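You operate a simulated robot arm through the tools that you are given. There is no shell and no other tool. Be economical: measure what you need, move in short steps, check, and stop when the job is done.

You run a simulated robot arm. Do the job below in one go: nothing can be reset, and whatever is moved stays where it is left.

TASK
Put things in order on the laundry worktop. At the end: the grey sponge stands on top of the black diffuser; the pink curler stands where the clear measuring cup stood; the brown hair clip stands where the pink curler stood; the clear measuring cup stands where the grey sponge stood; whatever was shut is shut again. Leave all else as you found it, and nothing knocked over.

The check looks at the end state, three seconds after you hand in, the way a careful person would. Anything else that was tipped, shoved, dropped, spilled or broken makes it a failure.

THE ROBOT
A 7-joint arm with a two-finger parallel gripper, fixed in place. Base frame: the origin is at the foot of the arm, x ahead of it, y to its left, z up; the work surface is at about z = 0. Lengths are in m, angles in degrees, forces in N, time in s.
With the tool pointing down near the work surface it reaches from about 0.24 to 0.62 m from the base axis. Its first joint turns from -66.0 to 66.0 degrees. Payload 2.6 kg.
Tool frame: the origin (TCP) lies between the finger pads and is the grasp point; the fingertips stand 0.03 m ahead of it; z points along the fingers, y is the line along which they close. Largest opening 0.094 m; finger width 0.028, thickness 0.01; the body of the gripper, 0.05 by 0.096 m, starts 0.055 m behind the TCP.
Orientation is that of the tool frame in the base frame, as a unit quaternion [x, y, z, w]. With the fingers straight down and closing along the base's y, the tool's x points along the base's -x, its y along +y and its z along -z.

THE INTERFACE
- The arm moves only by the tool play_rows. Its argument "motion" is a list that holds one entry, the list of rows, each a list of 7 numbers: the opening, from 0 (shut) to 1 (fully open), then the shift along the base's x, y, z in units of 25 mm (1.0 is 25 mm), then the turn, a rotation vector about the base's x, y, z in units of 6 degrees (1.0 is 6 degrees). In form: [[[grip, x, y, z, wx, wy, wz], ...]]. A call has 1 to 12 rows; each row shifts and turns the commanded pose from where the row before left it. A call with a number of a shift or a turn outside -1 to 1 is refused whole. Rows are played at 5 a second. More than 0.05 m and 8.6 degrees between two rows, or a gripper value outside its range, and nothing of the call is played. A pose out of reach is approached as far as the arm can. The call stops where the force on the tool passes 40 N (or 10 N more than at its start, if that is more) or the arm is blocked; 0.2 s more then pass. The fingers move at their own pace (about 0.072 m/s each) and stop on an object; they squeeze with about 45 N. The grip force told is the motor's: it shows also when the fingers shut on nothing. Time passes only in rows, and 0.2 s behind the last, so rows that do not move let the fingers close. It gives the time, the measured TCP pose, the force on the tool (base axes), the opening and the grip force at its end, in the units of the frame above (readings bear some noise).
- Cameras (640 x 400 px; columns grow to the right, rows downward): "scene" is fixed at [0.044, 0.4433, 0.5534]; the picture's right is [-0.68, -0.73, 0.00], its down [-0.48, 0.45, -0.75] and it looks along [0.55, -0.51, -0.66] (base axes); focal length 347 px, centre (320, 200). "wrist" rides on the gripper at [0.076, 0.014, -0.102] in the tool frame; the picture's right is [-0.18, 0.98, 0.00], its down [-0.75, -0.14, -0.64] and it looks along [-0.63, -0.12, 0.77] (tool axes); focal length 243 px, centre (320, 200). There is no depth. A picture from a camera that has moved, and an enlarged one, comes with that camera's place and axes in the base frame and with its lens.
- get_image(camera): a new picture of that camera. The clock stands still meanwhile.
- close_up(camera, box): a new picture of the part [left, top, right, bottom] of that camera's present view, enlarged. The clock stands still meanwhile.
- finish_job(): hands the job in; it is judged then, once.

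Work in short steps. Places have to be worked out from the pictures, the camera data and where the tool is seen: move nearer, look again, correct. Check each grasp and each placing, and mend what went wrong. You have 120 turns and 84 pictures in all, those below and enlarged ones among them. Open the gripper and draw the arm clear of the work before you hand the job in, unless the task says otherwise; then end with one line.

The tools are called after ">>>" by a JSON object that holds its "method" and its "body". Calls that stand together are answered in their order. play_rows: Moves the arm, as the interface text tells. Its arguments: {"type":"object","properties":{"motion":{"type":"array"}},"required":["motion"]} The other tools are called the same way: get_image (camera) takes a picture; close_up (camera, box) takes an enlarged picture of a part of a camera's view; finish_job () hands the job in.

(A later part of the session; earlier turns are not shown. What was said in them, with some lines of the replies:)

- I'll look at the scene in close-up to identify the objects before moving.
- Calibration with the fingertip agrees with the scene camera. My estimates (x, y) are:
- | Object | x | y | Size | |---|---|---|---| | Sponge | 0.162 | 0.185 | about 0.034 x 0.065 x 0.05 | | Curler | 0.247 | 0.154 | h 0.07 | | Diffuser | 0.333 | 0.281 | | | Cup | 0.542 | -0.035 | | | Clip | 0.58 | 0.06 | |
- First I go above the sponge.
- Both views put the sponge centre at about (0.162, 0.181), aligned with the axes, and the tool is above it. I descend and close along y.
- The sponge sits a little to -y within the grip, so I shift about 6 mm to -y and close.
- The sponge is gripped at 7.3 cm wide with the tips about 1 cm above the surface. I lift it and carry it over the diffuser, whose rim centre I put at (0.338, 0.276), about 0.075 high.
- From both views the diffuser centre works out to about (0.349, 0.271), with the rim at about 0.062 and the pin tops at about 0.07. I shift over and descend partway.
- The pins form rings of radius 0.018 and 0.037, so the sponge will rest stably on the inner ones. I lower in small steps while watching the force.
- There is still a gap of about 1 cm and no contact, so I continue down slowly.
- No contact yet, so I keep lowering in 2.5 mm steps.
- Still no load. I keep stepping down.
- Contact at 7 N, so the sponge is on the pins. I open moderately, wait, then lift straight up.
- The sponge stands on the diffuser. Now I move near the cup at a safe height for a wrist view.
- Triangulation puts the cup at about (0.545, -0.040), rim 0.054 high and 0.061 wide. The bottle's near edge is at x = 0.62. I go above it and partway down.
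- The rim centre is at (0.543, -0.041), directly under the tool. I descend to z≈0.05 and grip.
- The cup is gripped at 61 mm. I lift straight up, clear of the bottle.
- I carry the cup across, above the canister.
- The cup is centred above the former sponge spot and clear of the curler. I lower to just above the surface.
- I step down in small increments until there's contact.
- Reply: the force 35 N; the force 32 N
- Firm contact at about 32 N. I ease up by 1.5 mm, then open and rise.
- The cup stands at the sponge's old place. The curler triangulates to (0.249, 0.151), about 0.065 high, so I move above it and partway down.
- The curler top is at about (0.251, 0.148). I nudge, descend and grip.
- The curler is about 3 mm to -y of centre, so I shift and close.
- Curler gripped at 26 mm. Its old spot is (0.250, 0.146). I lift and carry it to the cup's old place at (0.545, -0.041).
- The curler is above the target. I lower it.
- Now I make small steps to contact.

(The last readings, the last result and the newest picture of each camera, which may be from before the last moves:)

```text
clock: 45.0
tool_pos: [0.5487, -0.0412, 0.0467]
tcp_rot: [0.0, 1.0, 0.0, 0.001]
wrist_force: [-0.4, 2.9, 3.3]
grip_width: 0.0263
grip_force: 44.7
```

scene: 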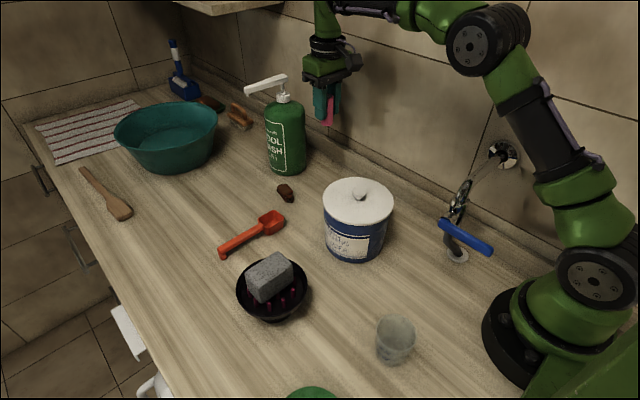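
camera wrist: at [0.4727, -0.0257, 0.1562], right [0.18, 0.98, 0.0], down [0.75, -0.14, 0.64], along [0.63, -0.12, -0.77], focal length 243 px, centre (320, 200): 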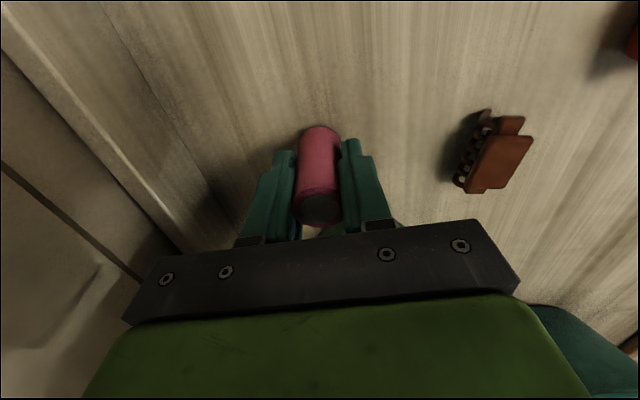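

Light contact. I release and rise.

>>> {"method": "play_rows", "body": {"motion": [[[0.6, 0, 0, 0, 0, 0, 0], [0.6, 0, 0, 0, 0, 0, 0], [0.8, 0, 0, 0, 0, 0, 0], [0.8, 0, 0, 0.5, 0, 0, 0], [0.8, 0, 0, 1, 0, 0, 0], [0.8, 0, 0, 1, 0, 0, 0], [1, 0, 0, 1, 0, 0, 0], [1, 0, 0, 1, 0, 0, 0], [1, 0, 0, 1, 0, 0, 0], [1, 0, 0, 0.5, 0, 0, 0], [1, 0, 0, 0, 0, 0, 0]]]}}

>>> {"method": "get_image", "body": {"camera": "wrist"}}

>>> {"method": "close_up", "body": {"camera": "scene", "box": [240, 80, 400, 220]}}

>>> {"method": "close_up", "body": {"camera": "scene", "box": [264, 170, 312, 212]}}

>>> {"method": "close_up", "body": {"camera": "wrist", "box": [280, 50, 480, 175]}}

```text
clock: 47.4
tool_pos: [0.5477, -0.043, 0.1975]
tcp_rot: [-0.001, 1.0, 0.0, 0.0]
wrist_force: [0.1, 0.1, -0.1]
grip_width: 0.0939
grip_force: 0.0
```

```text
43 pictures are left
camera wrist: at [0.4733, -0.0305, 0.2989], right [0.18, 0.98, 0.0], down [0.75, -0.14, 0.64], along [0.63, -0.12, -0.77], focal length 243 px, centre (320, 200)
```

wrist: 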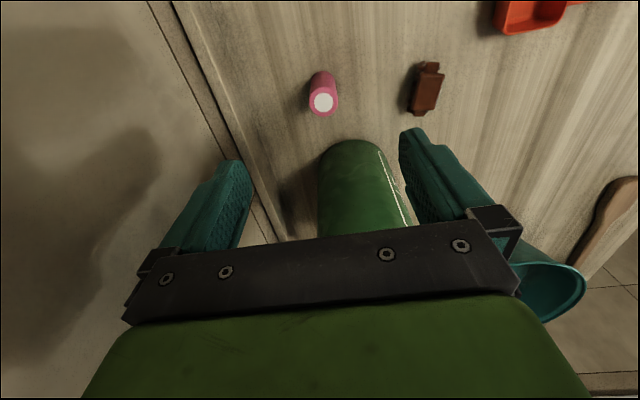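

```text
2.86 times, centred on (320, 150) of scene
camera zoom: at [0.044, 0.4433, 0.5534], right [-0.68, -0.73, 0.0], down [-0.48, 0.45, -0.75], along [0.55, -0.51, -0.66], focal length 990 px, centre (320, 343)
```

zoom: 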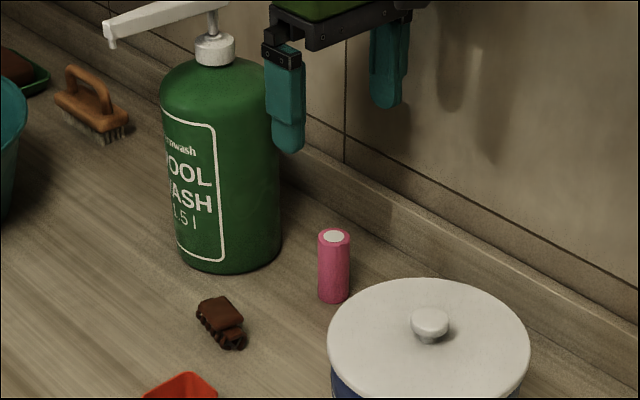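

```text
9.52 times, centred on (288, 191) of scene
camera zoom: at [0.044, 0.4433, 0.5534], right [-0.68, -0.73, 0.0], down [-0.48, 0.45, -0.75], along [0.55, -0.51, -0.66], focal length 3301 px, centre (625, 286)
```

zoom: 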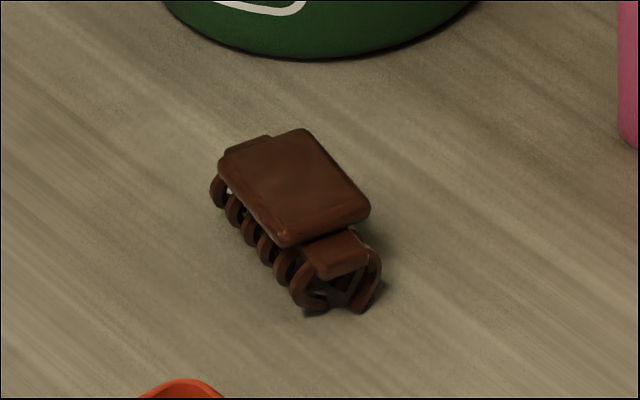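

```text
3.20 times, centred on (380, 112) of wrist
camera zoom: at [0.4733, -0.0305, 0.2989], right [0.18, 0.98, 0.0], down [0.75, -0.14, 0.64], along [0.63, -0.12, -0.77], focal length 776 px, centre (128, 480)
```

zoom: 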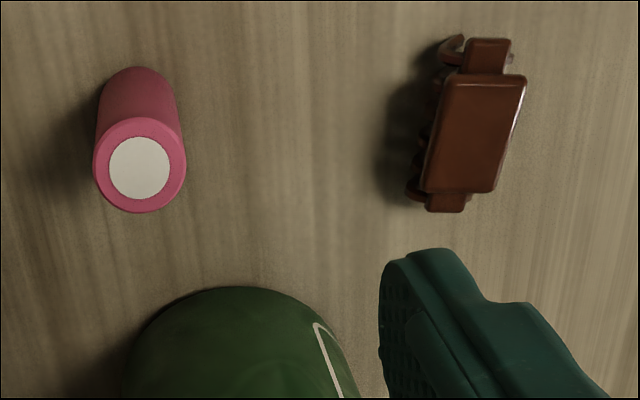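

The curler stands upright. The clip is at about (0.570, 0.066), top 0.024, with its long axis about -9° off x. I move above it with a matching yaw.

>>> {"method": "play_rows", "body": {"motion": [[[0.8, 0.18, 0.86, 0, 0, 0, -0.3], [0.8, 0.18, 0.86, 0, 0, 0, -0.3], [0.8, 0.18, 0.86, 0, 0, 0, -0.3], [0.8, 0.18, 0.86, 0, 0, 0, -0.3], [0.8, 0.18, 0.86, 0, 0, 0, -0.3], [0.8, 0, 0, -1, 0, 0, 0], [0.8, 0, 0, -1, 0, 0, 0], [0.8, 0, 0, -1, 0, 0, 0], [0.8, 0, 0, -0.6, 0, 0, 0], [0.8, 0, 0, 0, 0, 0, 0]]]}}

>>> {"method": "get_image", "body": {"camera": "wrist"}}

>>> {"method": "close_up", "body": {"camera": "scene", "box": [220, 110, 380, 230]}}

```text
clock: 49.6
tool_pos: [0.5701, 0.0659, 0.1024]
tcp_rot: [0.079, 0.997, -0.001, 0.001]
wrist_force: [0.6, 0.5, 0.0]
grip_width: 0.0753
grip_force: 0.0
```

```text
39 pictures are left
camera wrist: at [0.4989, 0.092, 0.2048], right [0.34, 0.94, 0.0], down [0.72, -0.26, 0.64], along [0.6, -0.22, -0.77], focal length 243 px, centre (320, 200)
```

wrist: 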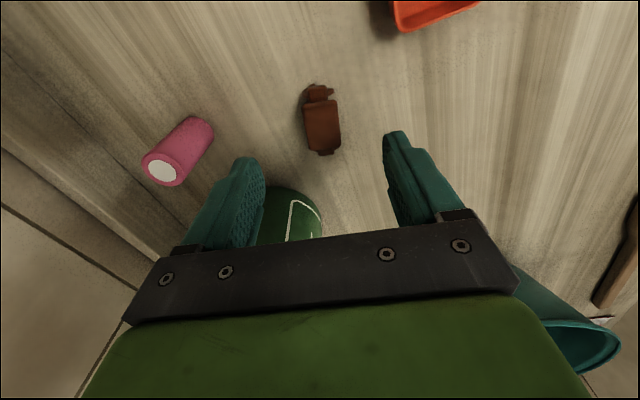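

```text
3.33 times, centred on (300, 170) of scene
camera zoom: at [0.044, 0.4433, 0.5534], right [-0.68, -0.73, 0.0], down [-0.48, 0.45, -0.75], along [0.55, -0.51, -0.66], focal length 1155 px, centre (387, 300)
```

zoom: 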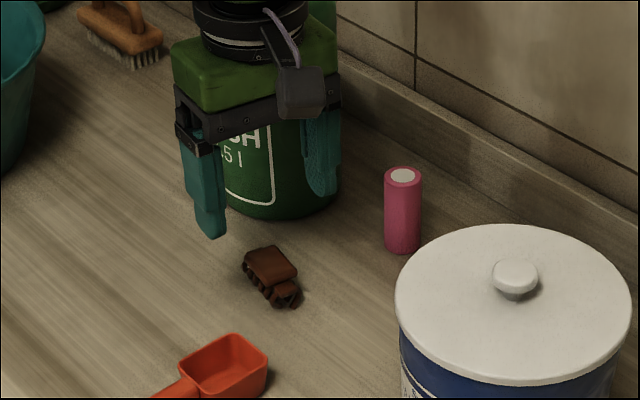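

The clip centre is at about (0.567, 0.067), with a few degrees more yaw needed. I correct, descend and grip.

>>> {"method": "play_rows", "body": {"motion": [[[0.8, -0.12, 0.03, -0.88, 0, 0, -0.67], [0.8, 0, 0, -0.88, 0, 0, 0], [0.8, 0, 0, -0.88, 0, 0, 0], [0.8, 0, 0, 0, 0, 0, 0]]]}}

>>> {"method": "get_image", "body": {"camera": "wrist"}}

```text
clock: 50.6
tool_pos: [0.5647, 0.0665, 0.0366]
tcp_rot: [0.115, 0.993, 0.0, 0.0]
wrist_force: [0.6, -1.0, -0.3]
grip_width: 0.0753
grip_force: 0.0
```

```text
37 pictures are left
camera wrist: at [0.4961, 0.0974, 0.1398], right [0.4, 0.92, 0.0], down [0.7, -0.31, 0.64], along [0.59, -0.26, -0.77], focal length 243 px, centre (320, 200)
```

wrist: 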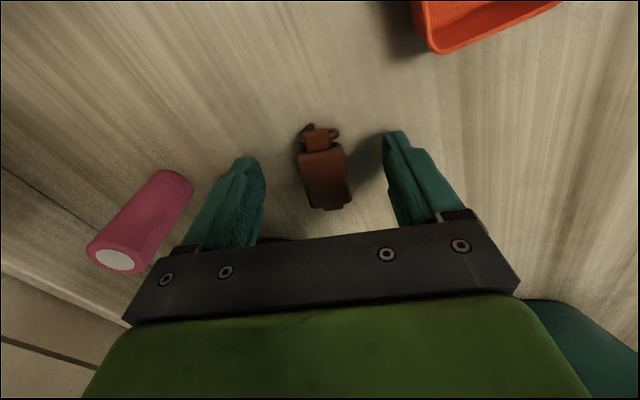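

The clip is well centred and aligned between the fingers. I close.

>>> {"method": "play_rows", "body": {"motion": [[[0, 0, 0, 0, 0, 0, 0], [0, 0, 0, 0, 0, 0, 0], [0, 0, 0, 0, 0, 0, 0], [0, 0, 0, 0, 0, 0, 0]]]}}

>>> {"method": "get_image", "body": {"camera": "wrist"}}

```text
clock: 51.6
tool_pos: [0.5648, 0.0671, 0.038]
tcp_rot: [0.113, 0.994, 0.0, -0.001]
wrist_force: [0.0, 0.6, -0.1]
grip_width: 0.0284
grip_force: 44.6
```

```text
36 pictures are left
camera wrist: at [0.4961, 0.0975, 0.1401], right [0.4, 0.92, 0.0], down [0.7, -0.31, 0.64], along [0.59, -0.26, -0.77], focal length 243 px, centre (320, 200)
```

wrist: 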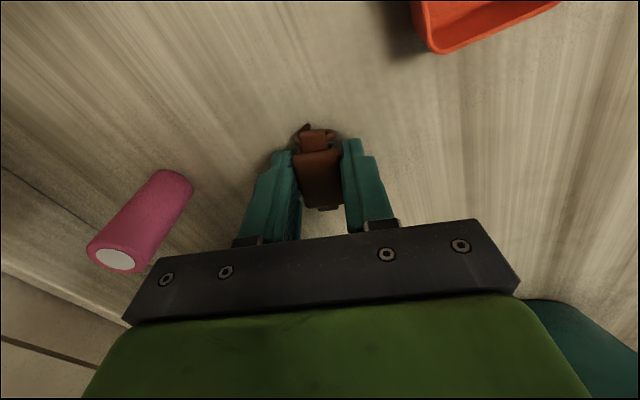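

The clip is gripped at 28 mm. I lift it and carry it to the curler's old spot.

>>> {"method": "play_rows", "body": {"motion": [[[0, 0, 0, 0.6, 0, 0, 0], [0, 0, 0, 1, 0, 0, 0], [0, 0, 0, 1, 0, 0, 0], [0, 0, 0, 1, 0, 0, 0], [0, 0, 0, 1, 0, 0, 0], [0, 0, 0, 1, 0, 0, 0], [0, 0, 0, 1, 0, 0, 0], [0, 0, 0, 0.4, 0, 0, 0], [0, -0.97, 0.243, 0, 0, 0, 0]]]}}

>>> {"method": "play_rows", "body": {"motion": [[[0, -0.97, 0.243, 0, 0, 0, 0], [0, -0.97, 0.243, 0, 0, 0, 0], [0, -0.97, 0.243, 0, 0, 0, 0], [0, -0.97, 0.243, 0, 0, 0, 0], [0, -0.97, 0.243, 0, 0, 0, 0], [0, -0.97, 0.243, 0, 0, 0, 0], [0, -0.97, 0.243, 0, 0, 0, 0], [0, -0.97, 0.243, 0, 0, 0, 0], [0, -0.97, 0.243, 0, 0, 0, 0], [0, -0.97, 0.243, 0, 0, 0, 0], [0, -0.97, 0.243, 0, 0, 0, 0], [0, -0.97, 0.243, 0, 0, 0, 0]]]}}

>>> {"method": "get_image", "body": {"camera": "scene"}}

```text
clock: 53.6
tool_pos: [0.543, 0.0727, 0.2138]
tcp_rot: [0.113, 0.994, 0.0, 0.0]
wrist_force: [0.4, -0.4, -0.5]
grip_width: 0.0283
grip_force: 43.9
```

```text
clock: 56.2
tool_pos: [0.2518, 0.1461, 0.2132]
tcp_rot: [0.112, 0.994, -0.001, -0.001]
wrist_force: [0.4, 0.0, -0.1]
grip_width: 0.0284
grip_force: 45.3
```

```text
35 pictures are left
```

scene: 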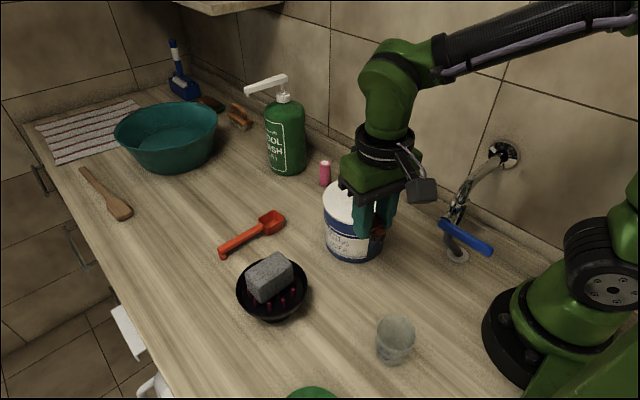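

I lower over (0.251, 0.146).

>>> {"method": "play_rows", "body": {"motion": [[[0, -0.04, 0, -1, 0, 0, 0], [0, 0, 0, -1, 0, 0, 0], [0, 0, 0, -1, 0, 0, 0], [0, 0, 0, -1, 0, 0, 0], [0, 0, 0, -1, 0, 0, 0], [0, 0, 0, -1, 0, 0, 0], [0, 0, 0, -0.8, 0, 0, 0], [0, 0, 0, 0, 0, 0, 0]]]}}

>>> {"method": "play_rows", "body": {"motion": [[[0, 0, 0, -0.12, 0, 0, 0], [0, 0, 0, 0, 0, 0, 0]]]}}

>>> {"method": "play_rows", "body": {"motion": [[[0, 0, 0, -0.05, 0, 0, 0], [0, 0, 0, 0, 0, 0, 0]]]}}

>>> {"method": "close_up", "body": {"camera": "scene", "box": [290, 220, 450, 370]}}

```text
clock: 58.0
tool_pos: [0.2501, 0.1471, 0.0439]
tcp_rot: [0.114, 0.993, 0.0, 0.001]
wrist_force: [-0.5, 0.2, -0.2]
grip_width: 0.0286
grip_force: 44.6
```

```text
clock: 58.6
tool_pos: [0.2497, 0.1449, 0.0408]
tcp_rot: [0.113, 0.994, 0.0, -0.001]
wrist_force: [-1.0, -0.3, -0.2]
grip_width: 0.0284
grip_force: 45.3
```

```text
clock: 59.2
tool_pos: [0.2504, 0.1447, 0.04]
tcp_rot: [0.113, 0.994, 0.0, -0.001]
wrist_force: [-0.5, -0.2, -0.6]
grip_width: 0.0282
grip_force: 44.8
```

```text
2.67 times, centred on (370, 295) of scene
camera zoom: at [0.044, 0.4433, 0.5534], right [-0.68, -0.73, 0.0], down [-0.48, 0.45, -0.75], along [0.55, -0.51, -0.66], focal length 924 px, centre (187, -53)
```

zoom: 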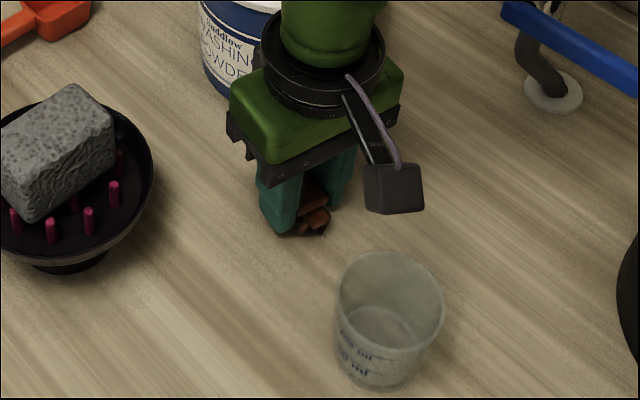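

Two more fine steps to contact.

>>> {"method": "play_rows", "body": {"motion": [[[0, 0, 0, -0.05, 0, 0, 0], [0, 0, 0, 0, 0, 0, 0]]]}}

>>> {"method": "play_rows", "body": {"motion": [[[0, 0, 0, -0.04, 0, 0, 0], [0, 0, 0, 0, 0, 0, 0]]]}}

```text
clock: 59.8
tool_pos: [0.2502, 0.1449, 0.039]
tcp_rot: [0.113, 0.994, 0.0, 0.0]
wrist_force: [0.5, -0.3, -0.7]
grip_width: 0.0283
grip_force: 45.2
```

```text
clock: 60.4
tool_pos: [0.2498, 0.1452, 0.0394]
tcp_rot: [0.113, 0.994, 0.0, 0.001]
wrist_force: [-2.5, -1.4, 9.2]
grip_width: 0.0287
grip_force: 44.7
```

Contact. I release and rise, undoing the yaw on the way up.

>>> {"method": "play_rows", "body": {"motion": [[[0.7, 0, 0, 0, 0, 0, 0], [0.7, 0, 0, 0, 0, 0, 0], [0.8, 0, 0, 0, 0, 0, 0], [0.8, 0, 0, 0.5, 0, 0, 0], [0.8, 0, 0, 1, 0, 0, 0], [1, 0, 0, 1, 0, 0, 0.7], [1, 0, 0, 1, 0, 0, 0.7], [1, 0, 0, 1, 0, 0, 0.77], [1, 0, 0, 1, 0, 0, 0], [1, 0, 0, 1, 0, 0, 0], [1, 0, 0, 0.6, 0, 0, 0]]]}}

>>> {"method": "get_image", "body": {"camera": "wrist"}}

>>> {"method": "get_image", "body": {"camera": "scene"}}

```text
clock: 62.8
tool_pos: [0.2522, 0.1454, 0.2151]
tcp_rot: [0.0, 1.0, 0.0, 0.0]
wrist_force: [-0.2, 0.3, 1.1]
grip_width: 0.0942
grip_force: 0.0
```

```text
33 pictures are left
camera wrist: at [0.1767, 0.1603, 0.3162], right [0.18, 0.98, 0.0], down [0.75, -0.14, 0.64], along [0.63, -0.12, -0.77], focal length 243 px, centre (320, 200)
```

wrist: 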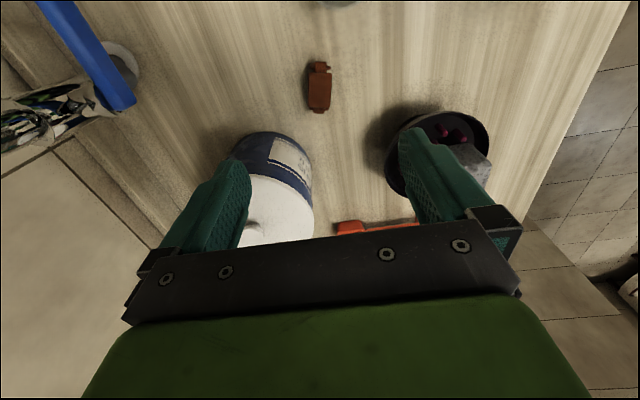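

```text
32 pictures are left
```

scene: 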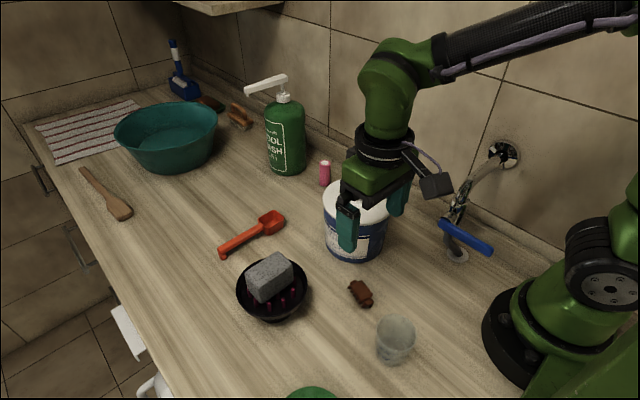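

All four items are placed. I retract to near the starting pose and do a last check.

>>> {"method": "play_rows", "body": {"motion": [[[1, 0, 0, 1, 0, 0, 0], [1, 0.8, 0.6, 0.8, 0, 0, 0], [1, 0.8, 0.6, 0.8, 0, 0, 0], [1, 0.8, 0.6, 0, 0, 0, 0], [1, 0.8, 0.7, 0, 0, 0, 0], [1, 0, 0, 0, 0, 0, 0]]]}}

>>> {"method": "get_image", "body": {"camera": "scene"}}

>>> {"method": "close_up", "body": {"camera": "scene", "box": [220, 240, 476, 400]}}

```text
clock: 64.2
tool_pos: [0.3336, 0.2089, 0.2818]
tcp_rot: [0.0, 1.0, 0.0, -0.001]
wrist_force: [0.1, -0.1, -0.2]
grip_width: 0.0941
grip_force: 0.0
```

```text
31 pictures are left
```

scene: 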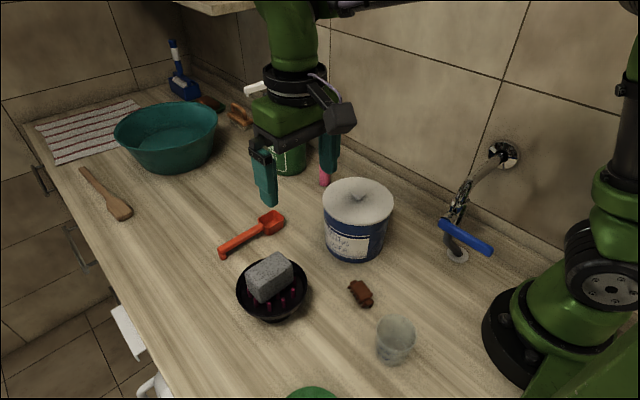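

```text
2.50 times, centred on (348, 320) of scene
camera zoom: at [0.044, 0.4433, 0.5534], right [-0.68, -0.73, 0.0], down [-0.48, 0.45, -0.75], along [0.55, -0.51, -0.66], focal length 866 px, centre (250, -100)
```

zoom: 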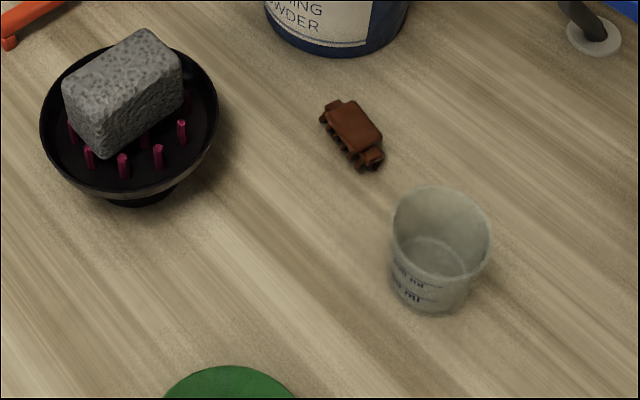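

The pictures show everything upright and in its new place, the canister lid still on, and nothing else moved. The arm is clear and the gripper open, so I hand in.

>>> {"method": "finish_job", "body": {}}

```text
The job is handed in.
```

The job is handed in: the sponge is on the diffuser, and the curler, hair clip and measuring cup stand in their new places, each within about 1 cm by my estimate. Nothing was tipped, and nothing had to be opened.
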